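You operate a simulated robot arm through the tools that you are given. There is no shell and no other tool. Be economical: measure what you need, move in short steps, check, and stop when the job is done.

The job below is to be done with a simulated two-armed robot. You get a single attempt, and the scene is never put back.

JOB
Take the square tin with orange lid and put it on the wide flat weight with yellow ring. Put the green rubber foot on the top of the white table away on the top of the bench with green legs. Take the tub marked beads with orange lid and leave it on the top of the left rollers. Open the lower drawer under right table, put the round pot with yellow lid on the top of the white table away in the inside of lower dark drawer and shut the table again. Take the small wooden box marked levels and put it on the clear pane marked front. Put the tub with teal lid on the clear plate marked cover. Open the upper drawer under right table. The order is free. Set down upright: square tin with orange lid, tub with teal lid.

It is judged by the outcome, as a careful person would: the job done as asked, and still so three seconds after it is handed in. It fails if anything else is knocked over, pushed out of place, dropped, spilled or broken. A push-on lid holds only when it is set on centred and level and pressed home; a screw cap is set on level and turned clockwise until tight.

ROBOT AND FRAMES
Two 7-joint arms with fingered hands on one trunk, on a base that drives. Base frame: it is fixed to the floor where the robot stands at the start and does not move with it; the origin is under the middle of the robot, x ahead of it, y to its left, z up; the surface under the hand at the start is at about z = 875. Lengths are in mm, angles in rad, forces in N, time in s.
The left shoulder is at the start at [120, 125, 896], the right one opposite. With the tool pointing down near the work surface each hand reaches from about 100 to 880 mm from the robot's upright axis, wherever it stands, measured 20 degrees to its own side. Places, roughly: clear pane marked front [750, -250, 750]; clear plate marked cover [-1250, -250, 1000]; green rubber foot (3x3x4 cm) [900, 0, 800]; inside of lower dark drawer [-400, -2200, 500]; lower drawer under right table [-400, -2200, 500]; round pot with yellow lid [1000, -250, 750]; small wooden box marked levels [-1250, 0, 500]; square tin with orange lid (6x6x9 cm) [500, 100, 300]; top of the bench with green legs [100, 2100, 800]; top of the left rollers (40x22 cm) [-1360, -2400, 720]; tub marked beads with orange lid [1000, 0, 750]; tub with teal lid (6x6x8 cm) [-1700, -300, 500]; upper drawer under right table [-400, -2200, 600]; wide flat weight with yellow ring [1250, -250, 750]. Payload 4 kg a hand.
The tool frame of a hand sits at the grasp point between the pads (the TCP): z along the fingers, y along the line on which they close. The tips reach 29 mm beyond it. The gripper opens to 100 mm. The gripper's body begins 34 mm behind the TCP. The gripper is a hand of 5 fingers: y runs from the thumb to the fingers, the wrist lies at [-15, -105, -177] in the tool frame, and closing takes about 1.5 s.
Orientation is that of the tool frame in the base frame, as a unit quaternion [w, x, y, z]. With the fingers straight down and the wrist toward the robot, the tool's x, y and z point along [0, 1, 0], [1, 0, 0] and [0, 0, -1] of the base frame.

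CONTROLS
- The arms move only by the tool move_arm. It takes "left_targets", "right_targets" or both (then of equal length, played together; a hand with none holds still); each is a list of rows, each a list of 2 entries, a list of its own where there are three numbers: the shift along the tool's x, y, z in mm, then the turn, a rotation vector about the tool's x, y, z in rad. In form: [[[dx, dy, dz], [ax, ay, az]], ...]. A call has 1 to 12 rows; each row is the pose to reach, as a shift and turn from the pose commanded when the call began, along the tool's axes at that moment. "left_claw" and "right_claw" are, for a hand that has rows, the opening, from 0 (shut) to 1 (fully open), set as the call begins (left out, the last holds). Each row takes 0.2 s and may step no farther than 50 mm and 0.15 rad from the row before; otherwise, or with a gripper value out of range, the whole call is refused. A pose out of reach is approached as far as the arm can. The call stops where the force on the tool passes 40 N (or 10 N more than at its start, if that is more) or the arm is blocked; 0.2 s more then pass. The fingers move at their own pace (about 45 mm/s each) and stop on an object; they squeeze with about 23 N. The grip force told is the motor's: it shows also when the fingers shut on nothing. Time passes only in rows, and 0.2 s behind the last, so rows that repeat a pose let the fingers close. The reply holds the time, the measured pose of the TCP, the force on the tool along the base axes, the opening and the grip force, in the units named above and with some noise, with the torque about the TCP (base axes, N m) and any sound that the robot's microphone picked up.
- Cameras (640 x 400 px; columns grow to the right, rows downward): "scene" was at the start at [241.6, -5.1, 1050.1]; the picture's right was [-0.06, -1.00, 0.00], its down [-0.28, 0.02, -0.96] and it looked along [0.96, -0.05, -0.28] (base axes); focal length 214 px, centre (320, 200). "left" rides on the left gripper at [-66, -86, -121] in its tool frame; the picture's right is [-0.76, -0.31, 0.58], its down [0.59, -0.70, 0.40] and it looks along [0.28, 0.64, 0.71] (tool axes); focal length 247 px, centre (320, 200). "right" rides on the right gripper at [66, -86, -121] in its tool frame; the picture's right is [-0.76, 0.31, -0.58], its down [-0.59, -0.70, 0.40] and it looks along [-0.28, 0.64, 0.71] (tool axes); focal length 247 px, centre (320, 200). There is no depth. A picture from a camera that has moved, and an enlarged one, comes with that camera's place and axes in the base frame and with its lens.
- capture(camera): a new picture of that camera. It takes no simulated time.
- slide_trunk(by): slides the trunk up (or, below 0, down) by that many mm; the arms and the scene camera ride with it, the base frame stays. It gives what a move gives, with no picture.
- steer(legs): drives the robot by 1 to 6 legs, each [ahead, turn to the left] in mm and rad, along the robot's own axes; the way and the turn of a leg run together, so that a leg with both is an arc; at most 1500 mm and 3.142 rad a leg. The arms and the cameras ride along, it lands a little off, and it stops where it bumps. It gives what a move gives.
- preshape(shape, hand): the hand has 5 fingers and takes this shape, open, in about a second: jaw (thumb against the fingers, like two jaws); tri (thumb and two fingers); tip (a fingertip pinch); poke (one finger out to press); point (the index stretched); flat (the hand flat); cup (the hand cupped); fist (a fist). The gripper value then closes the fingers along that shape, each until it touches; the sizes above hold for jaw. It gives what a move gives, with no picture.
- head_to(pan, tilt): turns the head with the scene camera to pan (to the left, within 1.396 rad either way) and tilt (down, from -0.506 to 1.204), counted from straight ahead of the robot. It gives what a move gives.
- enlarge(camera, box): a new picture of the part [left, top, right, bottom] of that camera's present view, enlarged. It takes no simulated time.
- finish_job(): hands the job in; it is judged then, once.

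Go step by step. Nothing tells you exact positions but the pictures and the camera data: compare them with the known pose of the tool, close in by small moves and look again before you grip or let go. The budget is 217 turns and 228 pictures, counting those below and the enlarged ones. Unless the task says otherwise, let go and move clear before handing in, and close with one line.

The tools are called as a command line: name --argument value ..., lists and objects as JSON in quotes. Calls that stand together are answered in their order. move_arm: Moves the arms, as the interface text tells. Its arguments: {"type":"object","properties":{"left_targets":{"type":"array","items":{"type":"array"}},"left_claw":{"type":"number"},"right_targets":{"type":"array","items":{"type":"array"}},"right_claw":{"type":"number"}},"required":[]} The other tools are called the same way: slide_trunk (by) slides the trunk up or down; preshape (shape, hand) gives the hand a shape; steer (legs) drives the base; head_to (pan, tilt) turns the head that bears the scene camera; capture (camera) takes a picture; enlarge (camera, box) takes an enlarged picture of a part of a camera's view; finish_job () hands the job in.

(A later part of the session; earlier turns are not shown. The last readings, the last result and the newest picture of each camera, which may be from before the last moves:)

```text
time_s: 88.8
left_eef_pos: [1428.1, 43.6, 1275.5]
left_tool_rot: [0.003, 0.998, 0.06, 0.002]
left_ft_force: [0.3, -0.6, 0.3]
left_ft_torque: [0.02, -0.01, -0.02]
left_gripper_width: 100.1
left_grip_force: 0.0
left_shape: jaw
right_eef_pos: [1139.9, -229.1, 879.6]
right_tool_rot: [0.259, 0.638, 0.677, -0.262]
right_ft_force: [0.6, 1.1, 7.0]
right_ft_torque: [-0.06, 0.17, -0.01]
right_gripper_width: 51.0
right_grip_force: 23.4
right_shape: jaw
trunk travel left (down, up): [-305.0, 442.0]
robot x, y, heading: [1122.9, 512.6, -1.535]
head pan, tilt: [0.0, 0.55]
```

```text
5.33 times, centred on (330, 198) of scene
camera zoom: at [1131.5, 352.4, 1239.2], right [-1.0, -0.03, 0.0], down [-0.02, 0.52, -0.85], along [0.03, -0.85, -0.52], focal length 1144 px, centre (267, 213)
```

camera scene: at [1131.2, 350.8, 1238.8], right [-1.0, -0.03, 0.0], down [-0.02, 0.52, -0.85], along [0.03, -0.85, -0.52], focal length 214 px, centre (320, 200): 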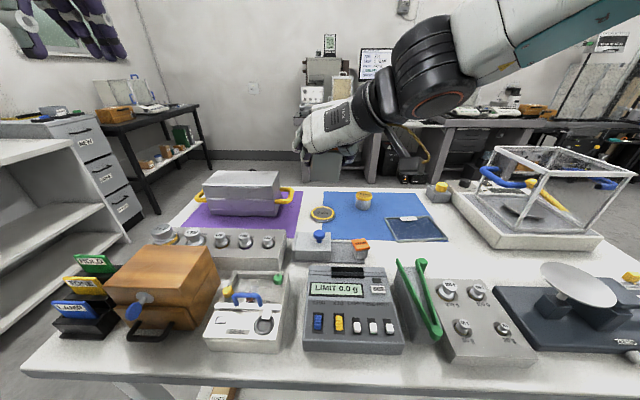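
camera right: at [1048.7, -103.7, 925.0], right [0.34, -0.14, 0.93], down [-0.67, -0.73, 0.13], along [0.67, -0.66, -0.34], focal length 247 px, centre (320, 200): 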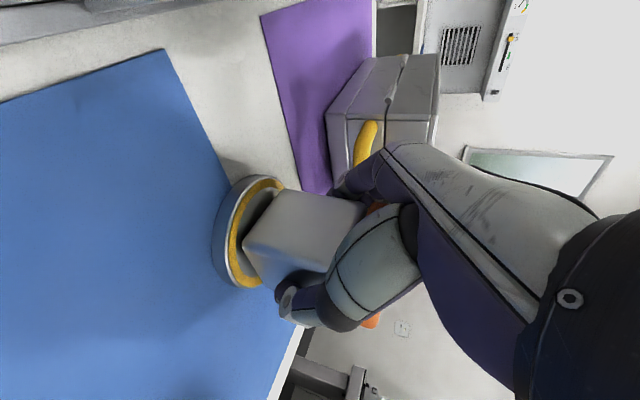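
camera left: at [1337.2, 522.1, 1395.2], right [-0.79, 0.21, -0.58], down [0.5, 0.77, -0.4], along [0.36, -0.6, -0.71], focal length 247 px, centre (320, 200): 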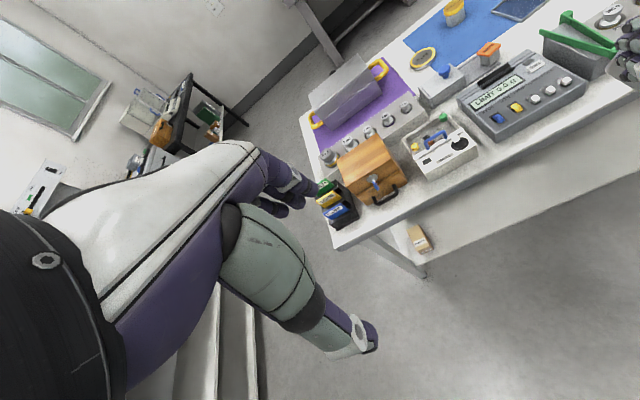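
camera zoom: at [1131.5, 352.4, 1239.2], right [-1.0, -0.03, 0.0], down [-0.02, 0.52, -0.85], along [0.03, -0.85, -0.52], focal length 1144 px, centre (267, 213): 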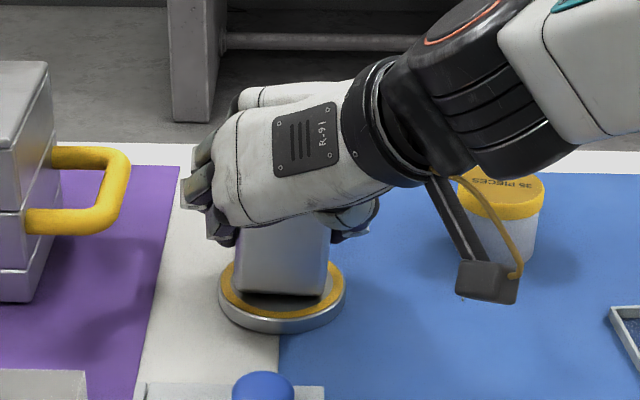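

The tin rests on the weight (7 N contact), centred. Open the hand gently.

move_arm --right_targets '[[[0, 0, 0], [0, 0, 0]], [[0, 0, 0], [0, 0, 0]], [[0, 0, 0], [0, 0, 0]], [[0, 0, 0], [0, 0, 0]], [[0, 0, 0], [0, 0, 0]]]' --right_claw 0.78

enlarge --camera "scene" --box '[270, 160, 390, 235]'

capture --camera "right"

```text
time_s: 90.0
left_eef_pos: [1426.7, 44.3, 1275.7]
left_tool_rot: [0.001, 0.998, 0.061, 0.002]
left_ft_force: [-0.2, -0.3, -0.3]
left_ft_torque: [0.0, -0.01, -0.01]
left_gripper_width: 99.7
left_grip_force: 0.1
left_shape: jaw
right_eef_pos: [1140.6, -230.0, 876.7]
right_tool_rot: [0.257, 0.638, 0.677, -0.262]
right_ft_force: [0.0, 0.3, 0.4]
right_ft_torque: [-0.02, 0.0, 0.01]
right_gripper_width: 77.4
right_grip_force: 0.1
right_shape: jaw
trunk travel left (down, up): [-305.0, 442.0]
robot x, y, heading: [1122.1, 509.8, -1.536]
head pan, tilt: [0.0, 0.55]
```

```text
5.33 times, centred on (330, 198) of scene
camera zoom: at [1131.3, 351.4, 1238.9], right [-1.0, -0.03, 0.0], down [-0.02, 0.52, -0.85], along [0.03, -0.85, -0.52], focal length 1144 px, centre (267, 213)
```

zoom: 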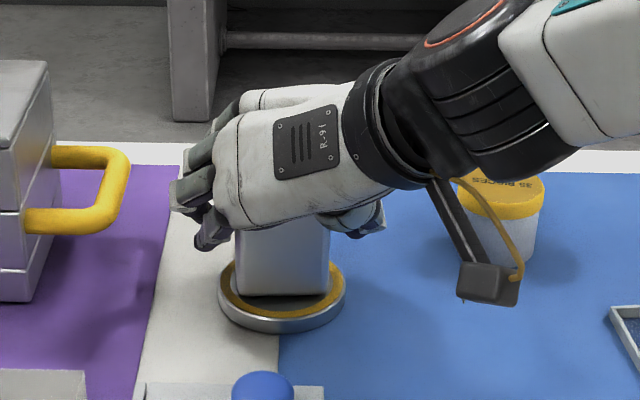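

```text
167 pictures are left
camera right: at [1048.1, -103.9, 923.4], right [0.34, -0.14, 0.93], down [-0.67, -0.74, 0.13], along [0.67, -0.66, -0.34], focal length 247 px, centre (320, 200)
```

right: 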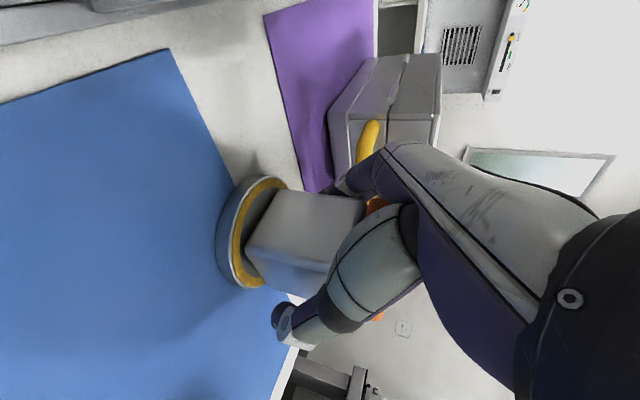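

Released and stable. Retreat along the tool axis.

move_arm --right_targets '[[[0, 0, -25], [0, 0, 0]], [[0, 0, -60], [0, 0, 0]], [[0, 0, -100], [0, 0, 0]], [[0, 0, -145], [0, 0, 0]], [[0, 0, -190], [0, 0, 0]], [[-30, -20, -220], [0, 0, 0]]]'

capture --camera "scene"

enlarge --camera "scene" --box '[270, 160, 390, 235]'

```text
time_s: 91.4
left_eef_pos: [1429.1, 42.5, 1274.8]
left_tool_rot: [0.002, 0.998, 0.061, 0.003]
left_ft_force: [0.1, 0.0, 0.5]
left_ft_torque: [0.01, -0.02, -0.02]
left_gripper_width: 100.0
left_grip_force: 0.1
left_shape: jaw
right_eef_pos: [1136.2, -100.8, 1036.7]
right_tool_rot: [0.262, 0.638, 0.676, -0.26]
right_ft_force: [0.3, 0.3, -0.3]
right_ft_torque: [0.0, 0.0, 0.0]
right_gripper_width: 77.7
right_grip_force: 0.0
right_shape: jaw
right hand out of reach, approached as far as the arm can: row 6
trunk travel left (down, up): [-305.0, 442.0]
robot x, y, heading: [1122.1, 512.8, -1.535]
head pan, tilt: [0.0, 0.55]
```

```text
166 pictures are left
camera scene: at [1131.4, 350.7, 1238.7], right [-1.0, -0.03, 0.0], down [-0.02, 0.52, -0.85], along [0.03, -0.85, -0.52], focal length 214 px, centre (320, 200)
```

scene: 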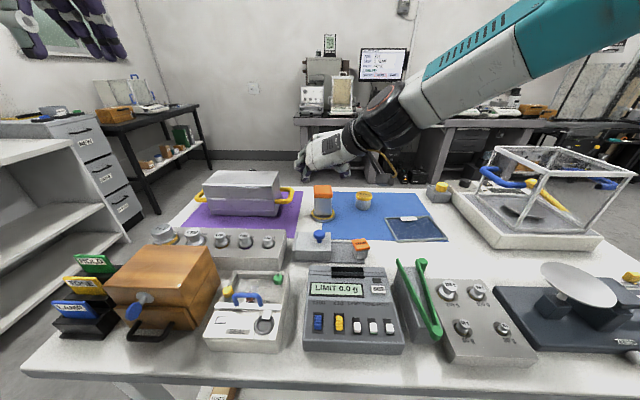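

```text
5.33 times, centred on (330, 198) of scene
camera zoom: at [1131.4, 350.7, 1238.7], right [-1.0, -0.03, 0.0], down [-0.02, 0.52, -0.85], along [0.03, -0.85, -0.52], focal length 1144 px, centre (267, 213)
```

zoom: 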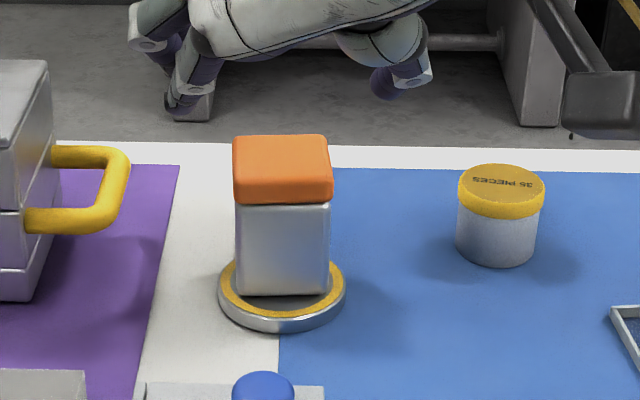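

The tin is perfectly set on the weight. Next the green foot: return the right hand to a straight-down attitude, then look for the foot behind the green-handled device.

move_arm --right_targets '[[[-9, 0, -10], [0, 0.127, 0]], [[-18, 0, -20], [0, 0.253, 0]], [[-27, 0, -30], [0, 0.38, 0]], [[-36, 0, -40], [0, 0.507, 0]], [[-46, 0, -50], [0, 0.633, 0]], [[-55, 0, -58], [0, 0.76, 0]], [[-55, 0, -58], [0, 0.76, 0]]]' --right_claw 1

move_arm --right_targets '[[[0, -12, 0], [0, 0, 0.143]], [[0, -25, 0], [0, 0, 0.286]], [[0, -37, 0], [0, 0, 0.429]], [[0, -50, 0], [0, 0, 0.571]], [[0, -62, 0], [0, 0, 0.714]], [[0, -75, 0], [0, 0, 0.857]], [[0, -87, 0], [0, 0, 1.0]], [[0, -100, 0], [0, 0, 1.143]], [[0, -112, 0], [0, 0, 1.285]], [[0, -125, 0], [0, 0, 1.428]], [[0, -140, 0], [0, 0, 1.571]]]'

capture --camera "right"

enlarge --camera "scene" --box '[280, 180, 520, 330]'

```text
time_s: 93.0
left_eef_pos: [1427.1, 43.9, 1276.3]
left_tool_rot: [0.001, 0.998, 0.061, 0.003]
left_ft_force: [0.4, -0.2, -0.2]
left_ft_torque: [-0.02, 0.01, 0.03]
left_gripper_width: 99.8
left_grip_force: 0.1
left_shape: jaw
right_eef_pos: [1211.8, -67.2, 1137.4]
right_tool_rot: [0.015, 0.685, 0.727, 0.032]
right_ft_force: [-0.8, 0.4, -0.1]
right_ft_torque: [-0.02, 0.02, -0.03]
right_gripper_width: 100.0
right_grip_force: 0.1
right_shape: jaw
right hand out of reach, approached as far as the arm can: row 1, 2, 3, 4, 5, 6, 7
trunk travel left (down, up): [-305.0, 442.0]
robot x, y, heading: [1123.1, 507.4, -1.536]
head pan, tilt: [0.0, 0.55]
```

```text
time_s: 95.2
left_eef_pos: [1426.6, 42.9, 1276.9]
left_tool_rot: [0.002, 0.998, 0.061, 0.003]
left_ft_force: [-0.7, 0.9, 0.8]
left_ft_torque: [0.04, -0.02, 0.01]
left_gripper_width: 99.8
left_grip_force: 0.0
left_shape: jaw
right_eef_pos: [1253.5, 30.6, 1092.3]
right_tool_rot: [0.0, 0.967, 0.19, 0.172]
right_ft_force: [0.1, -0.3, 0.5]
right_ft_torque: [0.01, -0.02, 0.0]
right_gripper_width: 99.9
right_grip_force: 0.1
right_shape: jaw
right hand out of reach, approached as far as the arm can: row 1, 2, 3, 4, 5, 6, 7, 8, 9, 10
trunk travel left (down, up): [-305.0, 442.0]
robot x, y, heading: [1120.7, 510.9, -1.535]
head pan, tilt: [0.0, 0.55]
stopped in row 10 (right hand): the arm was blocked; the commanded pose is now the measured one
```

```text
164 pictures are left
camera right: at [1236.9, 126.1, 1222.0], right [-0.74, -0.6, 0.31], down [-0.64, 0.46, -0.62], along [0.23, -0.65, -0.72], focal length 247 px, centre (320, 200)
```

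right: 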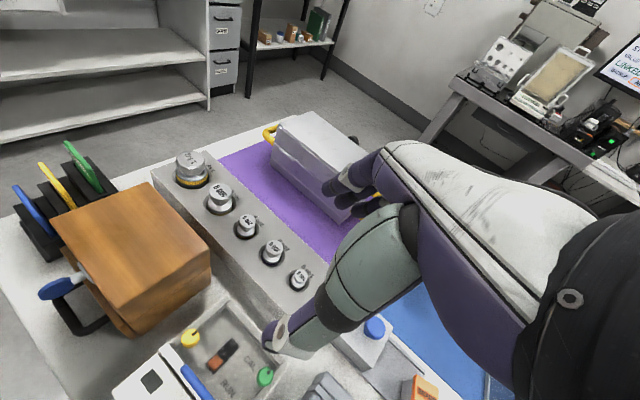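

```text
2.67 times, centred on (400, 255) of scene
camera zoom: at [1132.5, 350.0, 1243.4], right [-1.0, -0.05, 0.0], down [-0.02, 0.48, -0.88], along [0.04, -0.88, -0.48], focal length 572 px, centre (107, 53)
```

zoom: 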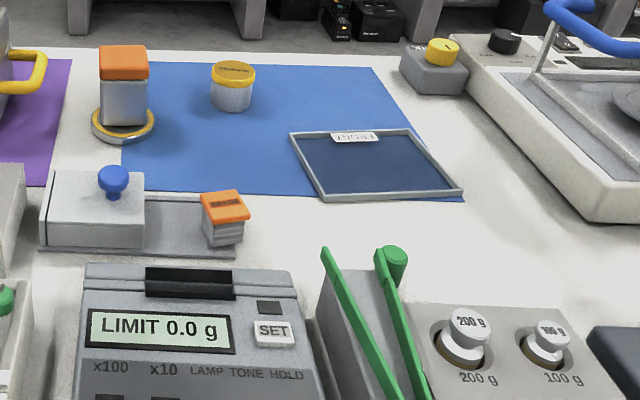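

The right arm had crossed in front of the body and jammed against the head. I'll swing it back to its own side, straightening the attitude.

move_arm --right_targets '[[[-34, -15, -18], [0, 0, 0]], [[-69, -30, -37], [0, -0.07, 0.07]], [[-104, -45, -55], [0, -0.16, 0.16]], [[-138, -60, -74], [0, -0.25, 0.25]], [[-172, -75, -92], [0.006, -0.35, 0.35]], [[-207, -90, -111], [0.006, -0.35, 0.35]], [[-207, -90, -111], [0.006, -0.35, 0.35]]]'

head_to --pan -0.3 --tilt 0.75

capture --camera "scene"

capture --camera "right"

```text
time_s: 96.8
left_eef_pos: [1428.1, 43.6, 1275.9]
left_tool_rot: [0.001, 0.998, 0.061, 0.003]
left_ft_force: [0.7, -0.7, 0.0]
left_ft_torque: [-0.01, 0.02, -0.02]
left_gripper_width: 100.0
left_grip_force: 0.0
left_shape: jaw
right_eef_pos: [1243.0, 45.2, 1067.4]
right_tool_rot: [-0.001, 0.971, 0.156, 0.179]
right_ft_force: [0.0, -0.1, 0.1]
right_ft_torque: [0.03, 0.02, -0.02]
right_gripper_width: 100.0
right_grip_force: 0.0
right_shape: jaw
right hand out of reach, approached as far as the arm can: row 1, 2, 3, 4, 5, 6, 7
trunk travel left (down, up): [-305.0, 442.0]
robot x, y, heading: [1121.3, 511.7, -1.535]
head pan, tilt: [0.0, 0.55]
```

```text
time_s: 97.6
left_eef_pos: [1427.8, 43.3, 1276.0]
left_tool_rot: [0.001, 0.998, 0.061, 0.003]
left_ft_force: [-0.3, -0.5, 0.5]
left_ft_torque: [0.03, 0.01, 0.0]
left_gripper_width: 99.8
left_grip_force: 0.1
left_shape: jaw
right_eef_pos: [1244.0, 45.8, 1066.5]
right_tool_rot: [0.0, 0.971, 0.158, 0.179]
right_ft_force: [0.1, 0.3, 0.5]
right_ft_torque: [-0.01, 0.02, 0.0]
right_gripper_width: 99.8
right_grip_force: 0.1
right_shape: jaw
trunk travel left (down, up): [-305.0, 442.0]
robot x, y, heading: [1121.4, 510.7, -1.537]
head pan, tilt: [-0.3, 0.75]
```

```text
162 pictures are left
camera scene: at [1135.6, 350.4, 1244.7], right [-1.0, -0.08, 0.0], down [-0.04, 0.47, -0.88], along [0.07, -0.88, -0.47], focal length 214 px, centre (320, 200)
```

scene: 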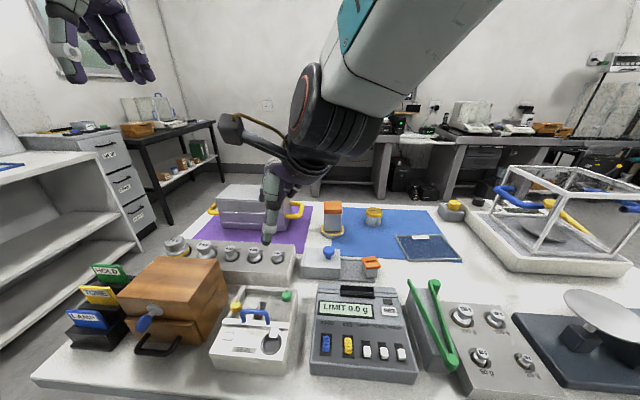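

```text
161 pictures are left
camera right: at [1232.9, 139.4, 1197.1], right [-0.78, -0.56, 0.3], down [-0.6, 0.51, -0.62], along [0.19, -0.66, -0.73], focal length 247 px, centre (320, 200)
```

right: 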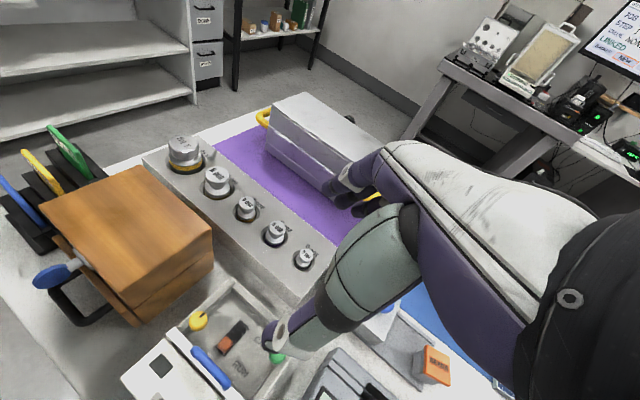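

The arm is folded in front of the head. I'll extend it outward first to unfold it.

move_arm --right_targets '[[[-22, 34, -19], [0, 0, 0]], [[-44, 68, -38], [0, 0, 0]], [[-66, 101, -57], [0, 0, 0]], [[-88, 135, -76], [0, 0, 0]], [[-111, 169, -95], [0, 0, 0]], [[-111, 169, -95], [0, 0, 0]]]'

capture --camera "scene"

```text
time_s: 99.0
left_eef_pos: [1428.0, 44.2, 1275.8]
left_tool_rot: [0.001, 0.998, 0.062, 0.003]
left_ft_force: [0.8, -0.3, 0.7]
left_ft_torque: [-0.01, 0.0, -0.01]
left_gripper_width: 99.8
left_grip_force: 0.0
left_shape: jaw
right_eef_pos: [1252.6, 32.5, 1070.2]
right_tool_rot: [0.019, 0.968, 0.176, 0.178]
right_ft_force: [-0.4, 0.3, 0.0]
right_ft_torque: [-0.01, 0.0, 0.0]
right_gripper_width: 99.8
right_grip_force: 0.1
right_shape: jaw
right hand out of reach, approached as far as the arm can: row 1, 2, 3, 4, 5, 6
trunk travel left (down, up): [-305.0, 442.0]
robot x, y, heading: [1120.2, 512.4, -1.537]
head pan, tilt: [-0.3, 0.75]
```

```text
160 pictures are left
camera scene: at [1133.7, 354.4, 1230.8], right [-1.0, -0.06, 0.0], down [-0.04, 0.6, -0.8], along [0.05, -0.8, -0.6], focal length 214 px, centre (320, 200)
```

scene: 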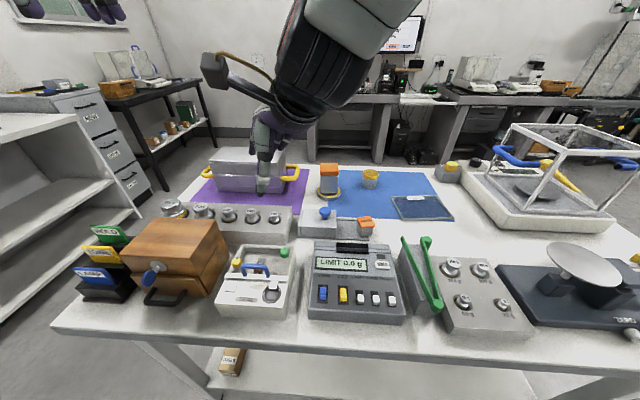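

I'll undo the rotation, returning to the previous good attitude and position.

move_arm --right_targets '[[[-14, 8, -3], [-0.015, -0.081, -0.12]], [[-28, 15, -7], [-0.031, -0.162, -0.241]], [[-41, 23, -10], [-0.046, -0.242, -0.361]], [[-55, 30, -14], [-0.061, -0.323, -0.482]], [[-69, 38, -17], [-0.076, -0.404, -0.602]], [[-83, 45, -21], [-0.092, -0.485, -0.723]], [[-97, 53, -24], [-0.107, -0.566, -0.843]], [[-110, 60, -28], [-0.122, -0.647, -0.964]], [[-124, 68, -31], [-0.137, -0.727, -1.084]], [[-138, 75, -35], [-0.153, -0.808, -1.205]], [[-152, 83, -38], [-0.168, -0.889, -1.325]], [[-152, 83, -38], [-0.168, -0.889, -1.325]]]'

capture --camera "scene"

```text
time_s: 101.6
left_eef_pos: [1426.9, 42.6, 1275.3]
left_tool_rot: [0.003, 0.998, 0.062, 0.002]
left_ft_force: [0.0, -0.1, 0.5]
left_ft_torque: [0.05, -0.01, -0.01]
left_gripper_width: 100.0
left_grip_force: 0.1
left_shape: jaw
right_eef_pos: [1151.8, -87.9, 1059.7]
right_tool_rot: [0.264, 0.637, 0.677, -0.257]
right_ft_force: [-0.5, -0.2, 0.5]
right_ft_torque: [0.0, -0.01, 0.0]
right_gripper_width: 99.6
right_grip_force: 0.0
right_shape: jaw
right hand out of reach, approached as far as the arm can: row 9, 10, 11, 12
trunk travel left (down, up): [-305.0, 442.0]
robot x, y, heading: [1123.8, 511.7, -1.536]
head pan, tilt: [-0.3, 0.75]
```

```text
159 pictures are left
camera scene: at [1106.0, 360.5, 1221.4], right [-0.96, 0.26, 0.0], down [0.18, 0.66, -0.73], along [-0.19, -0.7, -0.68], focal length 214 px, centre (320, 200)
```

scene: 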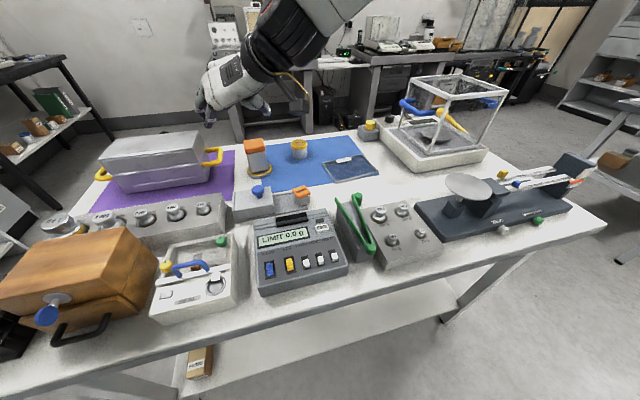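

The arm is free again. Now locate the foot, tub, pot and pane precisely from this view.

enlarge --camera "scene" --box '[230, 120, 430, 245]'

enlarge --camera "right" --box '[0, 100, 320, 300]'

```text
3.20 times, centred on (330, 182) of scene
camera zoom: at [1106.0, 360.5, 1221.4], right [-0.96, 0.26, 0.0], down [0.18, 0.66, -0.73], along [-0.19, -0.7, -0.68], focal length 686 px, centre (288, 256)
```

zoom: 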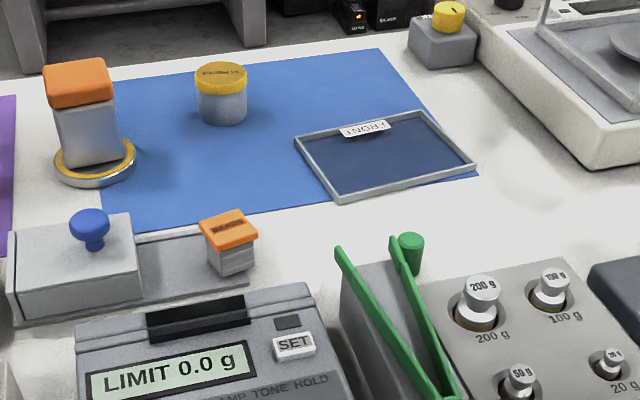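

```text
2.00 times, centred on (160, 200) of right
camera zoom: at [1057.6, 37.3, 1102.6], right [0.32, -0.14, 0.94], down [-0.66, -0.74, 0.12], along [0.68, -0.66, -0.33], focal length 494 px, centre (640, 200)
```

zoom: 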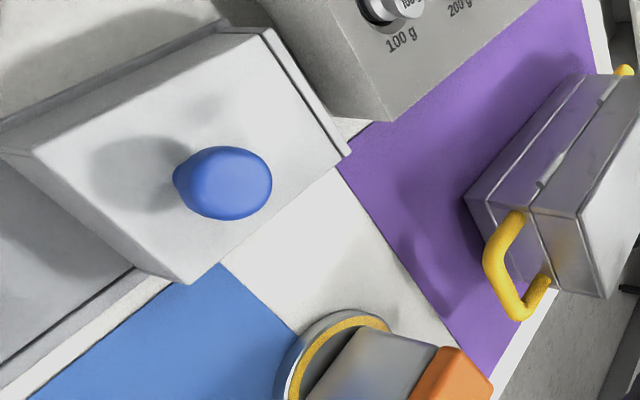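

Foot is about (889, -36), with the green handle end close to its +x/+y side, so I'll grip along a diagonal. First move the right hand to its own side.

move_arm --right_targets '[[[8, -42, -4], [0, 0, 0]], [[16, -83, -9], [0, 0, 0]], [[23, -125, -13], [0, 0, 0]], [[31, -166, -17], [0, 0, 0]], [[39, -208, -22], [0, 0, 0]], [[47, -249, -26], [0, 0, 0]], [[47, -249, -26], [0, 0, 0]]]'

move_arm --right_targets '[[[0, 0, 0], [0, 0.12, 0]], [[0, 0, 0], [0, 0.24, 0]], [[0, 0, 0], [0, 0.36, 0]], [[0, 0, 0], [0, 0.48, 0]], [[0, 0, 0], [0, 0.6, 0]], [[0, 0, 0], [0, 0.75, 0]], [[0, 0, 0], [0, 0.75, 0]]]'

capture --camera "scene"

capture --camera "right"

```text
time_s: 103.2
left_eef_pos: [1427.9, 43.9, 1276.6]
left_tool_rot: [0.002, 0.998, 0.061, 0.003]
left_ft_force: [0.0, 0.3, -0.6]
left_ft_torque: [0.01, -0.01, 0.02]
left_gripper_width: 99.9
left_grip_force: 0.0
left_shape: jaw
right_eef_pos: [1045.0, -33.3, 980.4]
right_tool_rot: [0.26, 0.636, 0.677, -0.264]
right_ft_force: [-0.2, 0.1, 0.4]
right_ft_torque: [0.0, -0.01, -0.01]
right_gripper_width: 99.8
right_grip_force: 0.1
right_shape: jaw
right hand out of reach, approached as far as the arm can: row 1, 2, 3, 4, 5, 6, 7
trunk travel left (down, up): [-305.0, 442.0]
robot x, y, heading: [1124.4, 508.3, -1.541]
head pan, tilt: [-0.3, 0.75]
```

```text
time_s: 104.8
left_eef_pos: [1429.3, 45.7, 1278.0]
left_tool_rot: [0.003, 0.998, 0.061, 0.001]
left_ft_force: [-1.3, 1.0, -0.7]
left_ft_torque: [-0.02, 0.01, 0.0]
left_gripper_width: 99.9
left_grip_force: 0.0
left_shape: jaw
right_eef_pos: [1129.5, 108.7, 876.6]
right_tool_rot: [0.048, 0.699, 0.711, -0.061]
right_ft_force: [7.2, 2.4, 35.0]
right_ft_torque: [-1.08, 2.24, 0.04]
right_gripper_width: 100.1
right_grip_force: 0.0
right_shape: jaw
right hand out of reach, approached as far as the arm can: row 1, 2, 3, 4, 5, 6, 7
trunk travel left (down, up): [-305.0, 442.0]
robot x, y, heading: [1121.9, 507.7, -1.534]
head pan, tilt: [-0.3, 0.75]
```

```text
156 pictures are left
camera scene: at [1107.5, 364.1, 1222.5], right [-0.96, 0.26, 0.0], down [0.18, 0.66, -0.73], along [-0.19, -0.71, -0.68], focal length 214 px, centre (320, 200)
```

scene: 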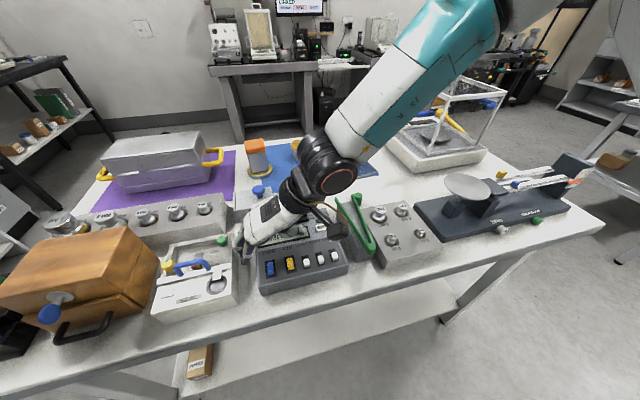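

```text
155 pictures are left
camera right: at [1043.4, 189.8, 986.9], right [0.33, -0.65, 0.68], down [-0.7, -0.66, -0.29], along [0.64, -0.38, -0.67], focal length 247 px, centre (320, 200)
```

right: 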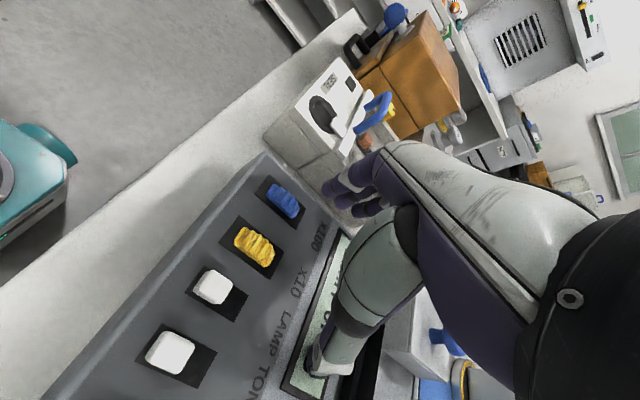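

The limited arm sagged down onto the device (35 N). Raise it straight up immediately.

move_arm --right_targets '[[[0, 0, -20], [0, 0, 0]], [[0, 0, -60], [0, 0, 0]], [[0, 0, -100], [0, 0, 0]], [[0, 0, -140], [0, 0, 0]], [[0, 0, -140], [0, 0, 0]]]'

capture --camera "scene"

```text
time_s: 106.0
left_eef_pos: [1427.6, 42.9, 1276.7]
left_tool_rot: [0.002, 0.998, 0.061, 0.002]
left_ft_force: [0.6, 1.0, -0.6]
left_ft_torque: [0.01, -0.03, 0.01]
left_gripper_width: 99.9
left_grip_force: 0.0
left_shape: jaw
right_eef_pos: [1145.3, 130.5, 928.2]
right_tool_rot: [0.051, 0.706, 0.704, -0.062]
right_ft_force: [0.0, 0.2, 0.6]
right_ft_torque: [0.01, -0.01, -0.04]
right_gripper_width: 99.9
right_grip_force: 0.1
right_shape: jaw
right hand out of reach, approached as far as the arm can: row 1, 2, 3, 4, 5
trunk travel left (down, up): [-305.0, 442.0]
robot x, y, heading: [1121.7, 509.4, -1.536]
head pan, tilt: [-0.3, 0.75]
```

```text
154 pictures are left
camera scene: at [1106.0, 361.5, 1221.6], right [-0.96, 0.26, 0.0], down [0.18, 0.66, -0.73], along [-0.19, -0.71, -0.68], focal length 214 px, centre (320, 200)
```

scene: 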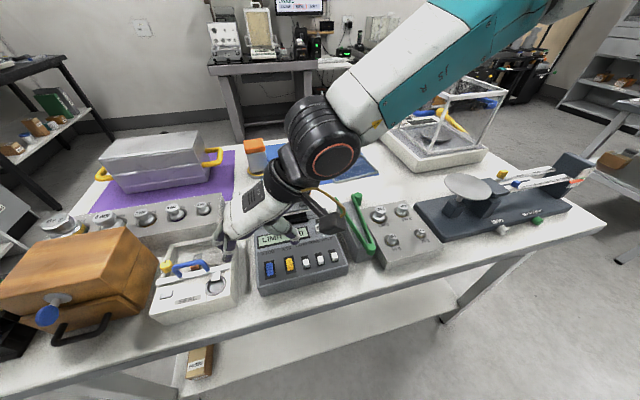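

Objects look undisturbed. Raise the trunk to lift everything clear.

slide_trunk --by 250

steer --legs '[[-250, 0]]'

capture --camera "scene"

```text
time_s: 108.5
left_eef_pos: [1428.4, 43.9, 1525.0]
left_tool_rot: [0.002, 0.998, 0.062, 0.003]
left_ft_force: [0.0, -0.8, 0.1]
left_ft_torque: [-0.01, 0.02, -0.01]
left_gripper_width: 100.1
left_grip_force: 0.0
left_shape: jaw
right_eef_pos: [1144.3, 145.8, 1214.5]
right_tool_rot: [0.09, 0.703, 0.699, -0.099]
right_ft_force: [0.6, -0.3, 0.2]
right_ft_torque: [0.01, 0.02, 0.03]
right_gripper_width: 99.8
right_grip_force: 0.1
right_shape: jaw
trunk travel left (down, up): [-555.0, 192.0]
robot x, y, heading: [1122.9, 510.4, -1.54]
head pan, tilt: [-0.3, 0.75]
```

```text
time_s: 110.3
left_eef_pos: [1418.9, 288.0, 1527.0]
left_tool_rot: [0.001, 0.998, 0.061, 0.003]
left_ft_force: [-0.3, 0.5, 0.0]
left_ft_torque: [-0.03, 0.01, -0.01]
left_gripper_width: 99.7
left_grip_force: 0.1
left_shape: jaw
right_eef_pos: [1137.7, 389.2, 1215.3]
right_tool_rot: [0.091, 0.702, 0.699, -0.099]
right_ft_force: [0.1, -1.7, -0.2]
right_ft_torque: [0.01, 0.01, 0.0]
right_gripper_width: 99.9
right_grip_force: 0.1
right_shape: jaw
trunk travel left (down, up): [-555.0, 192.0]
robot x, y, heading: [1115.5, 755.2, -1.538]
head pan, tilt: [-0.3, 0.75]
```

```text
153 pictures are left
camera scene: at [1096.7, 644.7, 1474.9], right [-0.96, 0.26, 0.0], down [0.18, 0.66, -0.73], along [-0.19, -0.71, -0.68], focal length 214 px, centre (320, 200)
```

scene: 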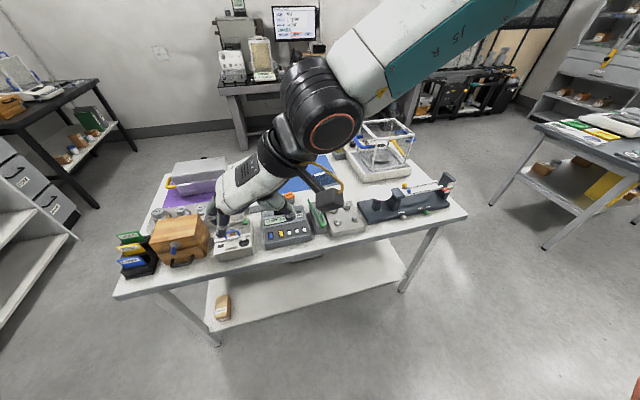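

Clear. Now walk the right hand back to its own side, then yaw it to the standard pose.

move_arm --right_targets '[[[0, -40, 0], [0, 0.03, 0]], [[0, -80, 0], [0, 0.06, 0]], [[0, -120, 0], [0, 0.1, 0]], [[0, -160, 0], [0, 0.14, 0]], [[0, -200, 0], [0, 0.18, 0]], [[0, -200, 0], [0, 0.18, 0]]]'

move_arm --right_targets '[[[-8, -5, 0], [0, 0, 0.143]], [[-16, -10, 0], [0, 0, 0.286]], [[-24, -15, 0], [0, 0, 0.429]], [[-32, -20, 0], [0, 0, 0.571]], [[-40, -25, 0], [0, 0, 0.714]], [[-50, -30, 0], [0, 0, 0.857]], [[-60, -35, 0], [0, 0, 1.0]], [[-70, -40, 0], [0, 0, 1.143]], [[-80, -45, 0], [0, 0, 1.285]], [[-90, -50, 0], [0, 0, 1.428]], [[-100, -55, 0], [0, 0, 1.571]], [[-100, -55, 0], [0, 0, 1.571]]]'

capture --camera "scene"

```text
time_s: 111.7
left_eef_pos: [1419.0, 288.5, 1526.3]
left_tool_rot: [0.002, 0.998, 0.061, 0.003]
left_ft_force: [-0.6, -0.4, 0.4]
left_ft_torque: [0.01, -0.05, 0.0]
left_gripper_width: 99.9
left_grip_force: 0.1
left_shape: jaw
right_eef_pos: [1067.5, 454.5, 1146.4]
right_tool_rot: [0.027, 0.709, 0.704, -0.036]
right_ft_force: [-0.3, 0.4, -1.5]
right_ft_torque: [0.02, -0.01, 0.0]
right_gripper_width: 100.2
right_grip_force: 0.0
right_shape: jaw
right hand out of reach, approached as far as the arm can: row 1, 2, 3, 4, 5, 6
trunk travel left (down, up): [-555.0, 192.0]
robot x, y, heading: [1112.9, 752.5, -1.54]
head pan, tilt: [-0.3, 0.75]
```

```text
time_s: 114.3
left_eef_pos: [1420.8, 286.2, 1525.0]
left_tool_rot: [0.002, 0.998, 0.06, 0.002]
left_ft_force: [0.1, 0.8, -0.4]
left_ft_torque: [-0.05, 0.01, 0.02]
left_gripper_width: 99.6
left_grip_force: 0.0
left_shape: jaw
right_eef_pos: [1006.3, 350.9, 1161.7]
right_tool_rot: [0.043, 0.999, -0.004, -0.006]
right_ft_force: [-0.8, 0.3, -0.4]
right_ft_torque: [-0.02, 0.01, -0.02]
right_gripper_width: 100.2
right_grip_force: 0.1
right_shape: jaw
right hand out of reach, approached as far as the arm can: row 2, 3, 4, 5, 6, 7, 8, 9, 10
trunk travel left (down, up): [-555.0, 192.0]
robot x, y, heading: [1116.0, 757.7, -1.54]
head pan, tilt: [-0.3, 0.75]
```

```text
152 pictures are left
camera scene: at [1097.5, 644.0, 1474.9], right [-0.96, 0.26, 0.0], down [0.18, 0.66, -0.73], along [-0.19, -0.71, -0.68], focal length 214 px, centre (320, 200)
```

scene: 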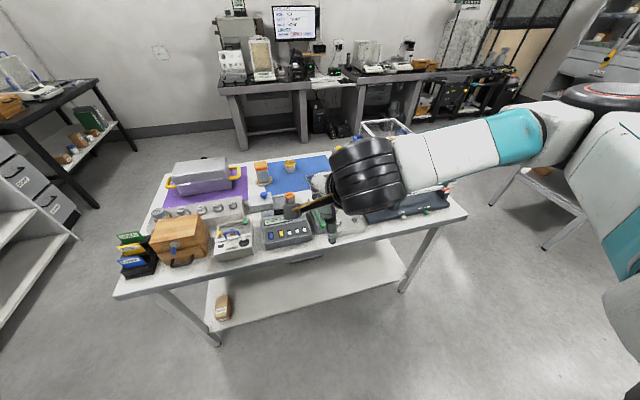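

The right hand is in standard pose again. Raise the hand relative to the trunk, then lower the trunk for good downward reach.

move_arm --right_targets '[[[0, 10, -48], [0, 0.02, 0]], [[0, 20, -96], [0, 0.04, 0]], [[0, 30, -144], [0, 0.04, 0]], [[0, 40, -190], [0, 0.04, 0]], [[0, 50, -236], [0, 0.04, 0]], [[0, 50, -280], [0, 0.04, 0]], [[0, 50, -280], [0, 0.04, 0]]]'

slide_trunk --by -355

capture --camera "scene"

```text
time_s: 115.9
left_eef_pos: [1417.6, 287.2, 1524.8]
left_tool_rot: [0.001, 0.998, 0.061, 0.002]
left_ft_force: [-0.5, 0.7, 0.0]
left_ft_torque: [0.0, 0.0, 0.04]
left_gripper_width: 99.9
left_grip_force: 0.0
left_shape: jaw
right_eef_pos: [1009.5, 326.8, 1445.7]
right_tool_rot: [0.045, 0.999, -0.001, 0.014]
right_ft_force: [-0.9, -0.2, -0.6]
right_ft_torque: [-0.02, -0.02, -0.02]
right_gripper_width: 100.0
right_grip_force: 0.0
right_shape: jaw
trunk travel left (down, up): [-555.0, 192.0]
robot x, y, heading: [1113.3, 752.2, -1.539]
head pan, tilt: [-0.3, 0.75]
```

```text
time_s: 119.4
left_eef_pos: [1419.1, 287.7, 1171.4]
left_tool_rot: [0.002, 0.998, 0.06, 0.003]
left_ft_force: [-0.2, -0.5, -0.3]
left_ft_torque: [-0.01, -0.05, -0.04]
left_gripper_width: 99.9
left_grip_force: 0.0
left_shape: jaw
right_eef_pos: [1008.9, 327.9, 1090.9]
right_tool_rot: [0.044, 0.999, -0.002, 0.015]
right_ft_force: [0.7, 0.0, 1.0]
right_ft_torque: [0.02, 0.02, 0.02]
right_gripper_width: 100.0
right_grip_force: 0.2
right_shape: jaw
trunk travel left (down, up): [-200.0, 547.0]
robot x, y, heading: [1111.4, 754.7, -1.537]
head pan, tilt: [-0.3, 0.75]
```

```text
151 pictures are left
camera scene: at [1099.1, 570.7, 1113.2], right [-0.96, 0.26, 0.0], down [0.18, 0.66, -0.73], along [-0.19, -0.71, -0.68], focal length 214 px, centre (320, 200)
```

scene: 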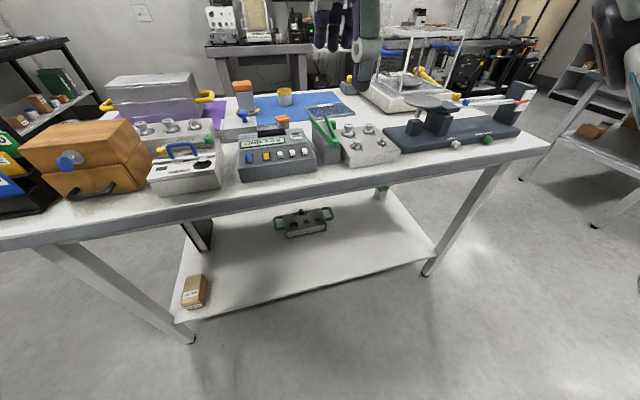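

Good posture. Drive forward 240 mm with the hand high, levelling the tool, then look down with the hand camera.

steer --legs '[[245, 0]]'

move_arm --right_targets '[[[-25, 30, 0], [0.044, -0.015, -0.018]], [[-50, 60, 0], [0.088, -0.03, -0.036]], [[-80, 90, 0], [0.088, -0.03, -0.17]], [[-100, 110, 0], [0.088, -0.03, -0.3]], [[-110, 120, 0], [0.088, -0.03, -0.44]], [[-110, 120, 0], [0.088, -0.03, -0.44]]]'

capture --camera "right"

capture --camera "scene"

```text
time_s: 121.2
left_eef_pos: [1431.3, 37.8, 1170.7]
left_tool_rot: [0.002, 0.998, 0.063, 0.003]
left_ft_force: [-0.6, 0.6, -0.1]
left_ft_torque: [-0.02, -0.04, 0.0]
left_gripper_width: 99.6
left_grip_force: 0.0
left_shape: jaw
right_eef_pos: [1019.5, 77.2, 1089.3]
right_tool_rot: [0.044, 0.999, 0.0, 0.014]
right_ft_force: [0.2, 0.6, -0.6]
right_ft_torque: [0.0, 0.01, 0.03]
right_gripper_width: 99.9
right_grip_force: 0.0
right_shape: jaw
trunk travel left (down, up): [-200.0, 547.0]
robot x, y, heading: [1122.3, 507.7, -1.528]
head pan, tilt: [-0.3, 0.75]
```

```text
time_s: 122.6
left_eef_pos: [1430.2, 38.0, 1170.9]
left_tool_rot: [0.001, 0.998, 0.063, 0.002]
left_ft_force: [-0.1, 0.9, 0.6]
left_ft_torque: [0.01, -0.01, -0.01]
left_gripper_width: 100.0
left_grip_force: 0.1
left_shape: jaw
right_eef_pos: [909.5, -44.2, 1098.2]
right_tool_rot: [0.003, 0.975, 0.22, -0.01]
right_ft_force: [-0.1, 0.9, 0.1]
right_ft_torque: [0.01, 0.01, 0.02]
right_gripper_width: 100.5
right_grip_force: 0.1
right_shape: jaw
trunk travel left (down, up): [-200.0, 547.0]
robot x, y, heading: [1123.0, 501.4, -1.533]
head pan, tilt: [-0.3, 0.75]
```

```text
150 pictures are left
camera right: at [933.5, 62.9, 1217.6], right [-0.54, -0.59, 0.59], down [-0.84, 0.38, -0.39], along [0.0, -0.71, -0.71], focal length 247 px, centre (320, 200)
```

right: 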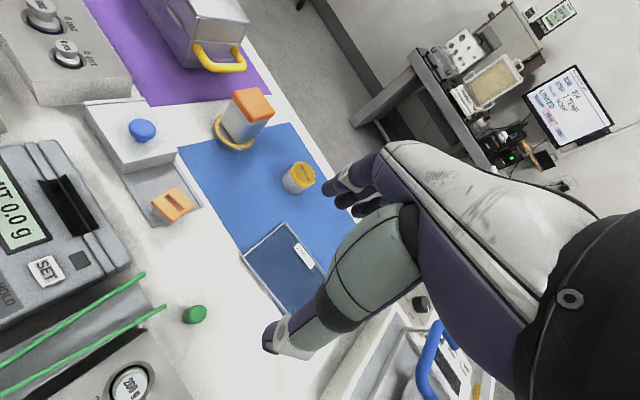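

```text
149 pictures are left
camera scene: at [1108.7, 320.9, 1113.1], right [-0.97, 0.26, 0.0], down [0.18, 0.66, -0.73], along [-0.19, -0.71, -0.68], focal length 214 px, centre (320, 200)
```

scene: 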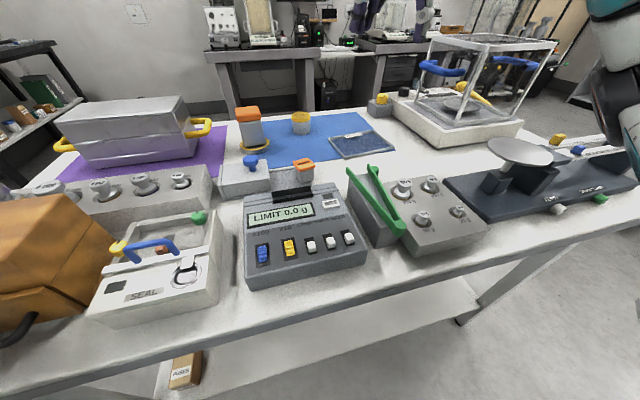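

Clear view: the foot's top is near (899, -12). I'll yaw to a 45° diagonal and descend to z≈980 above it for a second look.

move_arm --right_targets '[[[2, -11, 38], [0, 0, -0.11]], [[4, -22, 76], [0, 0, -0.23]], [[5, -33, 118], [0, 0, -0.34]], [[5, -33, 118], [0, 0, -0.34]]]'

capture --camera "right"

```text
time_s: 123.6
left_eef_pos: [1430.8, 38.9, 1171.3]
left_tool_rot: [0.001, 0.998, 0.063, 0.002]
left_ft_force: [-0.2, 0.2, 0.2]
left_ft_torque: [0.0, 0.0, 0.01]
left_gripper_width: 99.8
left_grip_force: 0.0
left_shape: jaw
right_eef_pos: [904.8, 12.0, 976.4]
right_tool_rot: [0.001, 0.925, 0.38, -0.007]
right_ft_force: [0.1, -0.8, -0.3]
right_ft_torque: [0.0, 0.0, 0.03]
right_gripper_width: 100.3
right_grip_force: 0.1
right_shape: jaw
right hand out of reach, approached as far as the arm can: row 3, 4
trunk travel left (down, up): [-200.0, 547.0]
robot x, y, heading: [1123.1, 503.9, -1.531]
head pan, tilt: [-0.3, 0.75]
```

```text
148 pictures are left
camera right: at [890.8, 119.3, 1096.4], right [-0.31, -0.75, 0.59], down [-0.92, 0.08, -0.39], along [0.24, -0.66, -0.71], focal length 247 px, centre (320, 200)
```

right: 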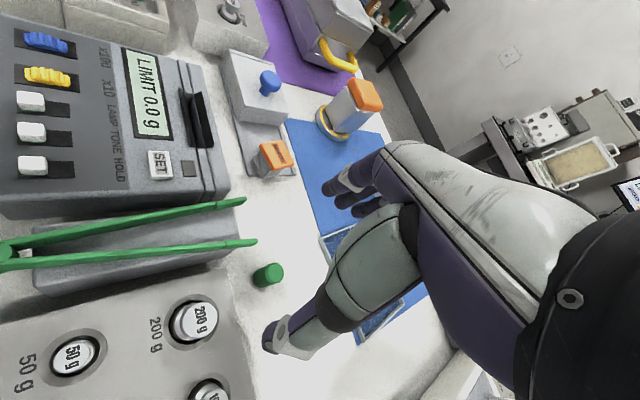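

Triangulated foot: top at (900, -12, 842), table ≈802. The arm is cramped this close, so back the base 80 mm and re-aim.

steer --legs '[[-90, 0]]'

move_arm --right_targets '[[[-28, 28, 0], [0, 0, -0.06]], [[-55, 55, 0], [0, 0, -0.12]], [[-83, 80, 0], [0, 0, -0.17]], [[-83, 80, 0], [0, 0, -0.17]]]' --right_claw 0.5

capture --camera "right"

```text
time_s: 124.7
left_eef_pos: [1427.1, 129.7, 1172.3]
left_tool_rot: [0.001, 0.998, 0.063, 0.003]
left_ft_force: [0.3, 0.2, 1.6]
left_ft_torque: [0.02, 0.0, -0.03]
left_gripper_width: 99.7
left_grip_force: 0.1
left_shape: jaw
right_eef_pos: [901.5, 101.2, 975.6]
right_tool_rot: [0.001, 0.924, 0.381, -0.008]
right_ft_force: [-0.1, -0.7, 0.5]
right_ft_torque: [0.0, -0.01, -0.02]
right_gripper_width: 99.8
right_grip_force: 0.1
right_shape: jaw
trunk travel left (down, up): [-200.0, 547.0]
robot x, y, heading: [1119.0, 595.2, -1.532]
head pan, tilt: [-0.3, 0.75]
```

```text
time_s: 125.7
left_eef_pos: [1426.7, 128.4, 1171.2]
left_tool_rot: [0.002, 0.998, 0.064, 0.003]
left_ft_force: [-1.1, 0.9, -0.1]
left_ft_torque: [-0.02, -0.02, 0.0]
left_gripper_width: 99.7
left_grip_force: 0.1
left_shape: jaw
right_eef_pos: [935.8, 90.2, 967.1]
right_tool_rot: [0.008, 0.912, 0.41, -0.017]
right_ft_force: [0.2, -0.3, 0.2]
right_ft_torque: [-0.02, -0.01, 0.02]
right_gripper_width: 49.9
right_grip_force: 0.1
right_shape: jaw
right hand out of reach, approached as far as the arm can: row 1, 2, 3, 4
trunk travel left (down, up): [-200.0, 547.0]
robot x, y, heading: [1117.7, 592.5, -1.534]
head pan, tilt: [-0.3, 0.75]
```

```text
147 pictures are left
camera right: at [916.4, 198.4, 1085.3], right [-0.26, -0.75, 0.6], down [-0.93, 0.02, -0.38], along [0.27, -0.66, -0.7], focal length 247 px, centre (320, 200)
```

right: 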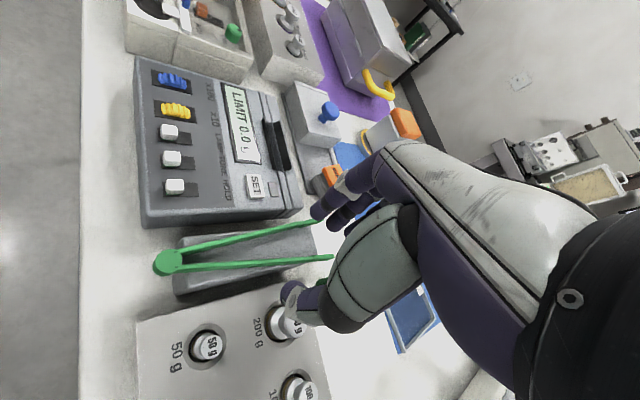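

The inward yaw limits the arm; a mostly standard yaw works better. Rotate back to ~17° yaw and go above the foot.

move_arm --right_targets '[[[-26, 11, -10], [0, 0, 0.137]], [[-52, 22, -10], [0, 0, 0.275]], [[-78, 33, -5], [0, 0, 0.412]], [[-105, 45, 0], [0, 0, 0.55]], [[-105, 45, 0], [0, 0, 0.55]]]'

capture --camera "right"

```text
time_s: 126.9
left_eef_pos: [1426.8, 129.0, 1171.3]
left_tool_rot: [0.001, 0.998, 0.063, 0.004]
left_ft_force: [1.1, 0.1, -0.2]
left_ft_torque: [0.01, -0.03, 0.0]
left_gripper_width: 99.6
left_grip_force: 0.1
left_shape: jaw
right_eef_pos: [904.4, -24.3, 970.9]
right_tool_rot: [0.012, 0.989, 0.145, -0.014]
right_ft_force: [0.1, 0.6, 0.5]
right_ft_torque: [-0.03, -0.02, -0.01]
right_gripper_width: 50.2
right_grip_force: 0.0
right_shape: jaw
trunk travel left (down, up): [-200.0, 547.0]
robot x, y, heading: [1118.8, 594.0, -1.532]
head pan, tilt: [-0.3, 0.75]
```

```text
146 pictures are left
camera right: at [944.2, 78.5, 1088.0], right [-0.62, -0.5, 0.61], down [-0.78, 0.49, -0.39], along [-0.1, -0.71, -0.69], focal length 247 px, centre (320, 200)
```

right: 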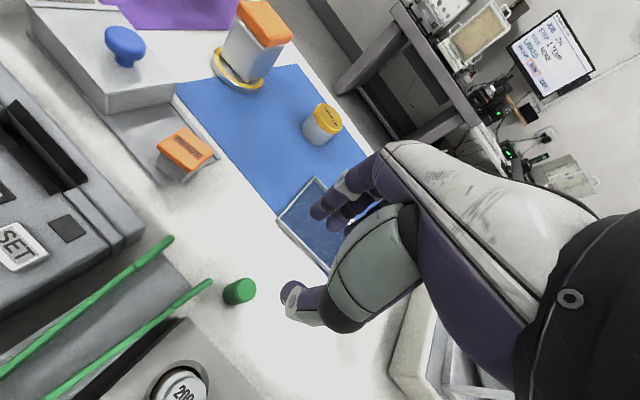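

The foot reads (900, -13, 842) consistently. Descend to z≈880 and check.

move_arm --right_targets '[[[1, -4, 30], [0, 0, 0]], [[2, -7, 60], [0, 0, 0]], [[3, -10, 92], [0, 0, 0]], [[3, -10, 92], [0, 0, 0]]]'

capture --camera "right"

```text
time_s: 127.9
left_eef_pos: [1426.5, 127.7, 1170.8]
left_tool_rot: [0.002, 0.998, 0.063, 0.002]
left_ft_force: [0.6, -0.3, -0.7]
left_ft_torque: [-0.02, -0.04, -0.01]
left_gripper_width: 99.9
left_grip_force: 0.0
left_shape: jaw
right_eef_pos: [904.1, -20.8, 876.7]
right_tool_rot: [0.011, 0.989, 0.146, -0.014]
right_ft_force: [-0.2, -0.4, 0.0]
right_ft_torque: [-0.02, 0.0, 0.04]
right_gripper_width: 50.2
right_grip_force: 0.2
right_shape: jaw
trunk travel left (down, up): [-200.0, 547.0]
robot x, y, heading: [1123.2, 594.7, -1.526]
head pan, tilt: [-0.3, 0.75]
```

```text
145 pictures are left
camera right: at [942.7, 83.8, 993.5], right [-0.62, -0.5, 0.61], down [-0.78, 0.49, -0.39], along [-0.1, -0.72, -0.69], focal length 247 px, centre (320, 200)
```

right: 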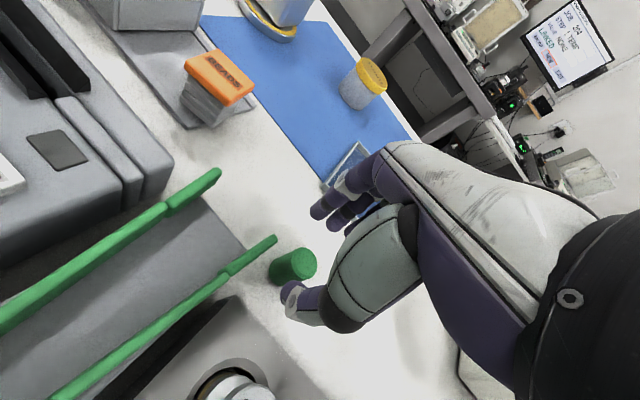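

Aligned. Final descent to grasp height, then close.

move_arm --right_targets '[[[-4, -3, 10], [0, 0, 0]], [[-4, -3, 34], [0, 0, 0]], [[-4, -3, 34], [0, 0, 0]]]'

capture --camera "right"

```text
time_s: 128.7
left_eef_pos: [1427.3, 131.3, 1173.0]
left_tool_rot: [0.004, 0.998, 0.062, 0.002]
left_ft_force: [0.7, 0.8, 0.3]
left_ft_torque: [0.04, 0.0, -0.02]
left_gripper_width: 99.8
left_grip_force: 0.1
left_shape: jaw
right_eef_pos: [898.2, -18.2, 850.9]
right_tool_rot: [0.018, 0.989, 0.146, -0.014]
right_ft_force: [-1.2, 5.0, 30.4]
right_ft_torque: [1.08, 0.24, 0.0]
right_gripper_width: 50.8
right_grip_force: 0.1
right_shape: jaw
trunk travel left (down, up): [-200.0, 547.0]
robot x, y, heading: [1124.3, 597.0, -1.533]
head pan, tilt: [-0.3, 0.75]
```

```text
144 pictures are left
camera right: at [937.9, 87.2, 966.2], right [-0.62, -0.49, 0.61], down [-0.78, 0.49, -0.4], along [-0.1, -0.72, -0.68], focal length 247 px, centre (320, 200)
```

right: 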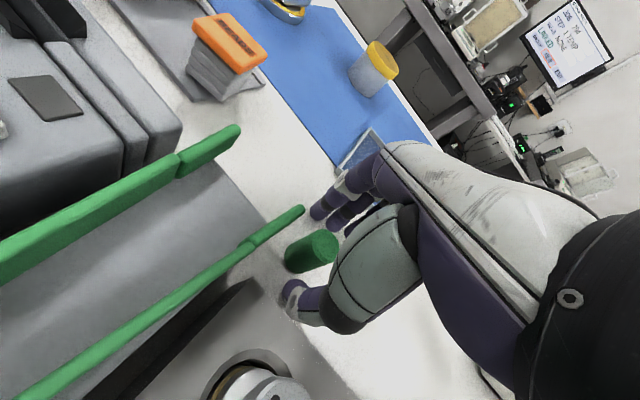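

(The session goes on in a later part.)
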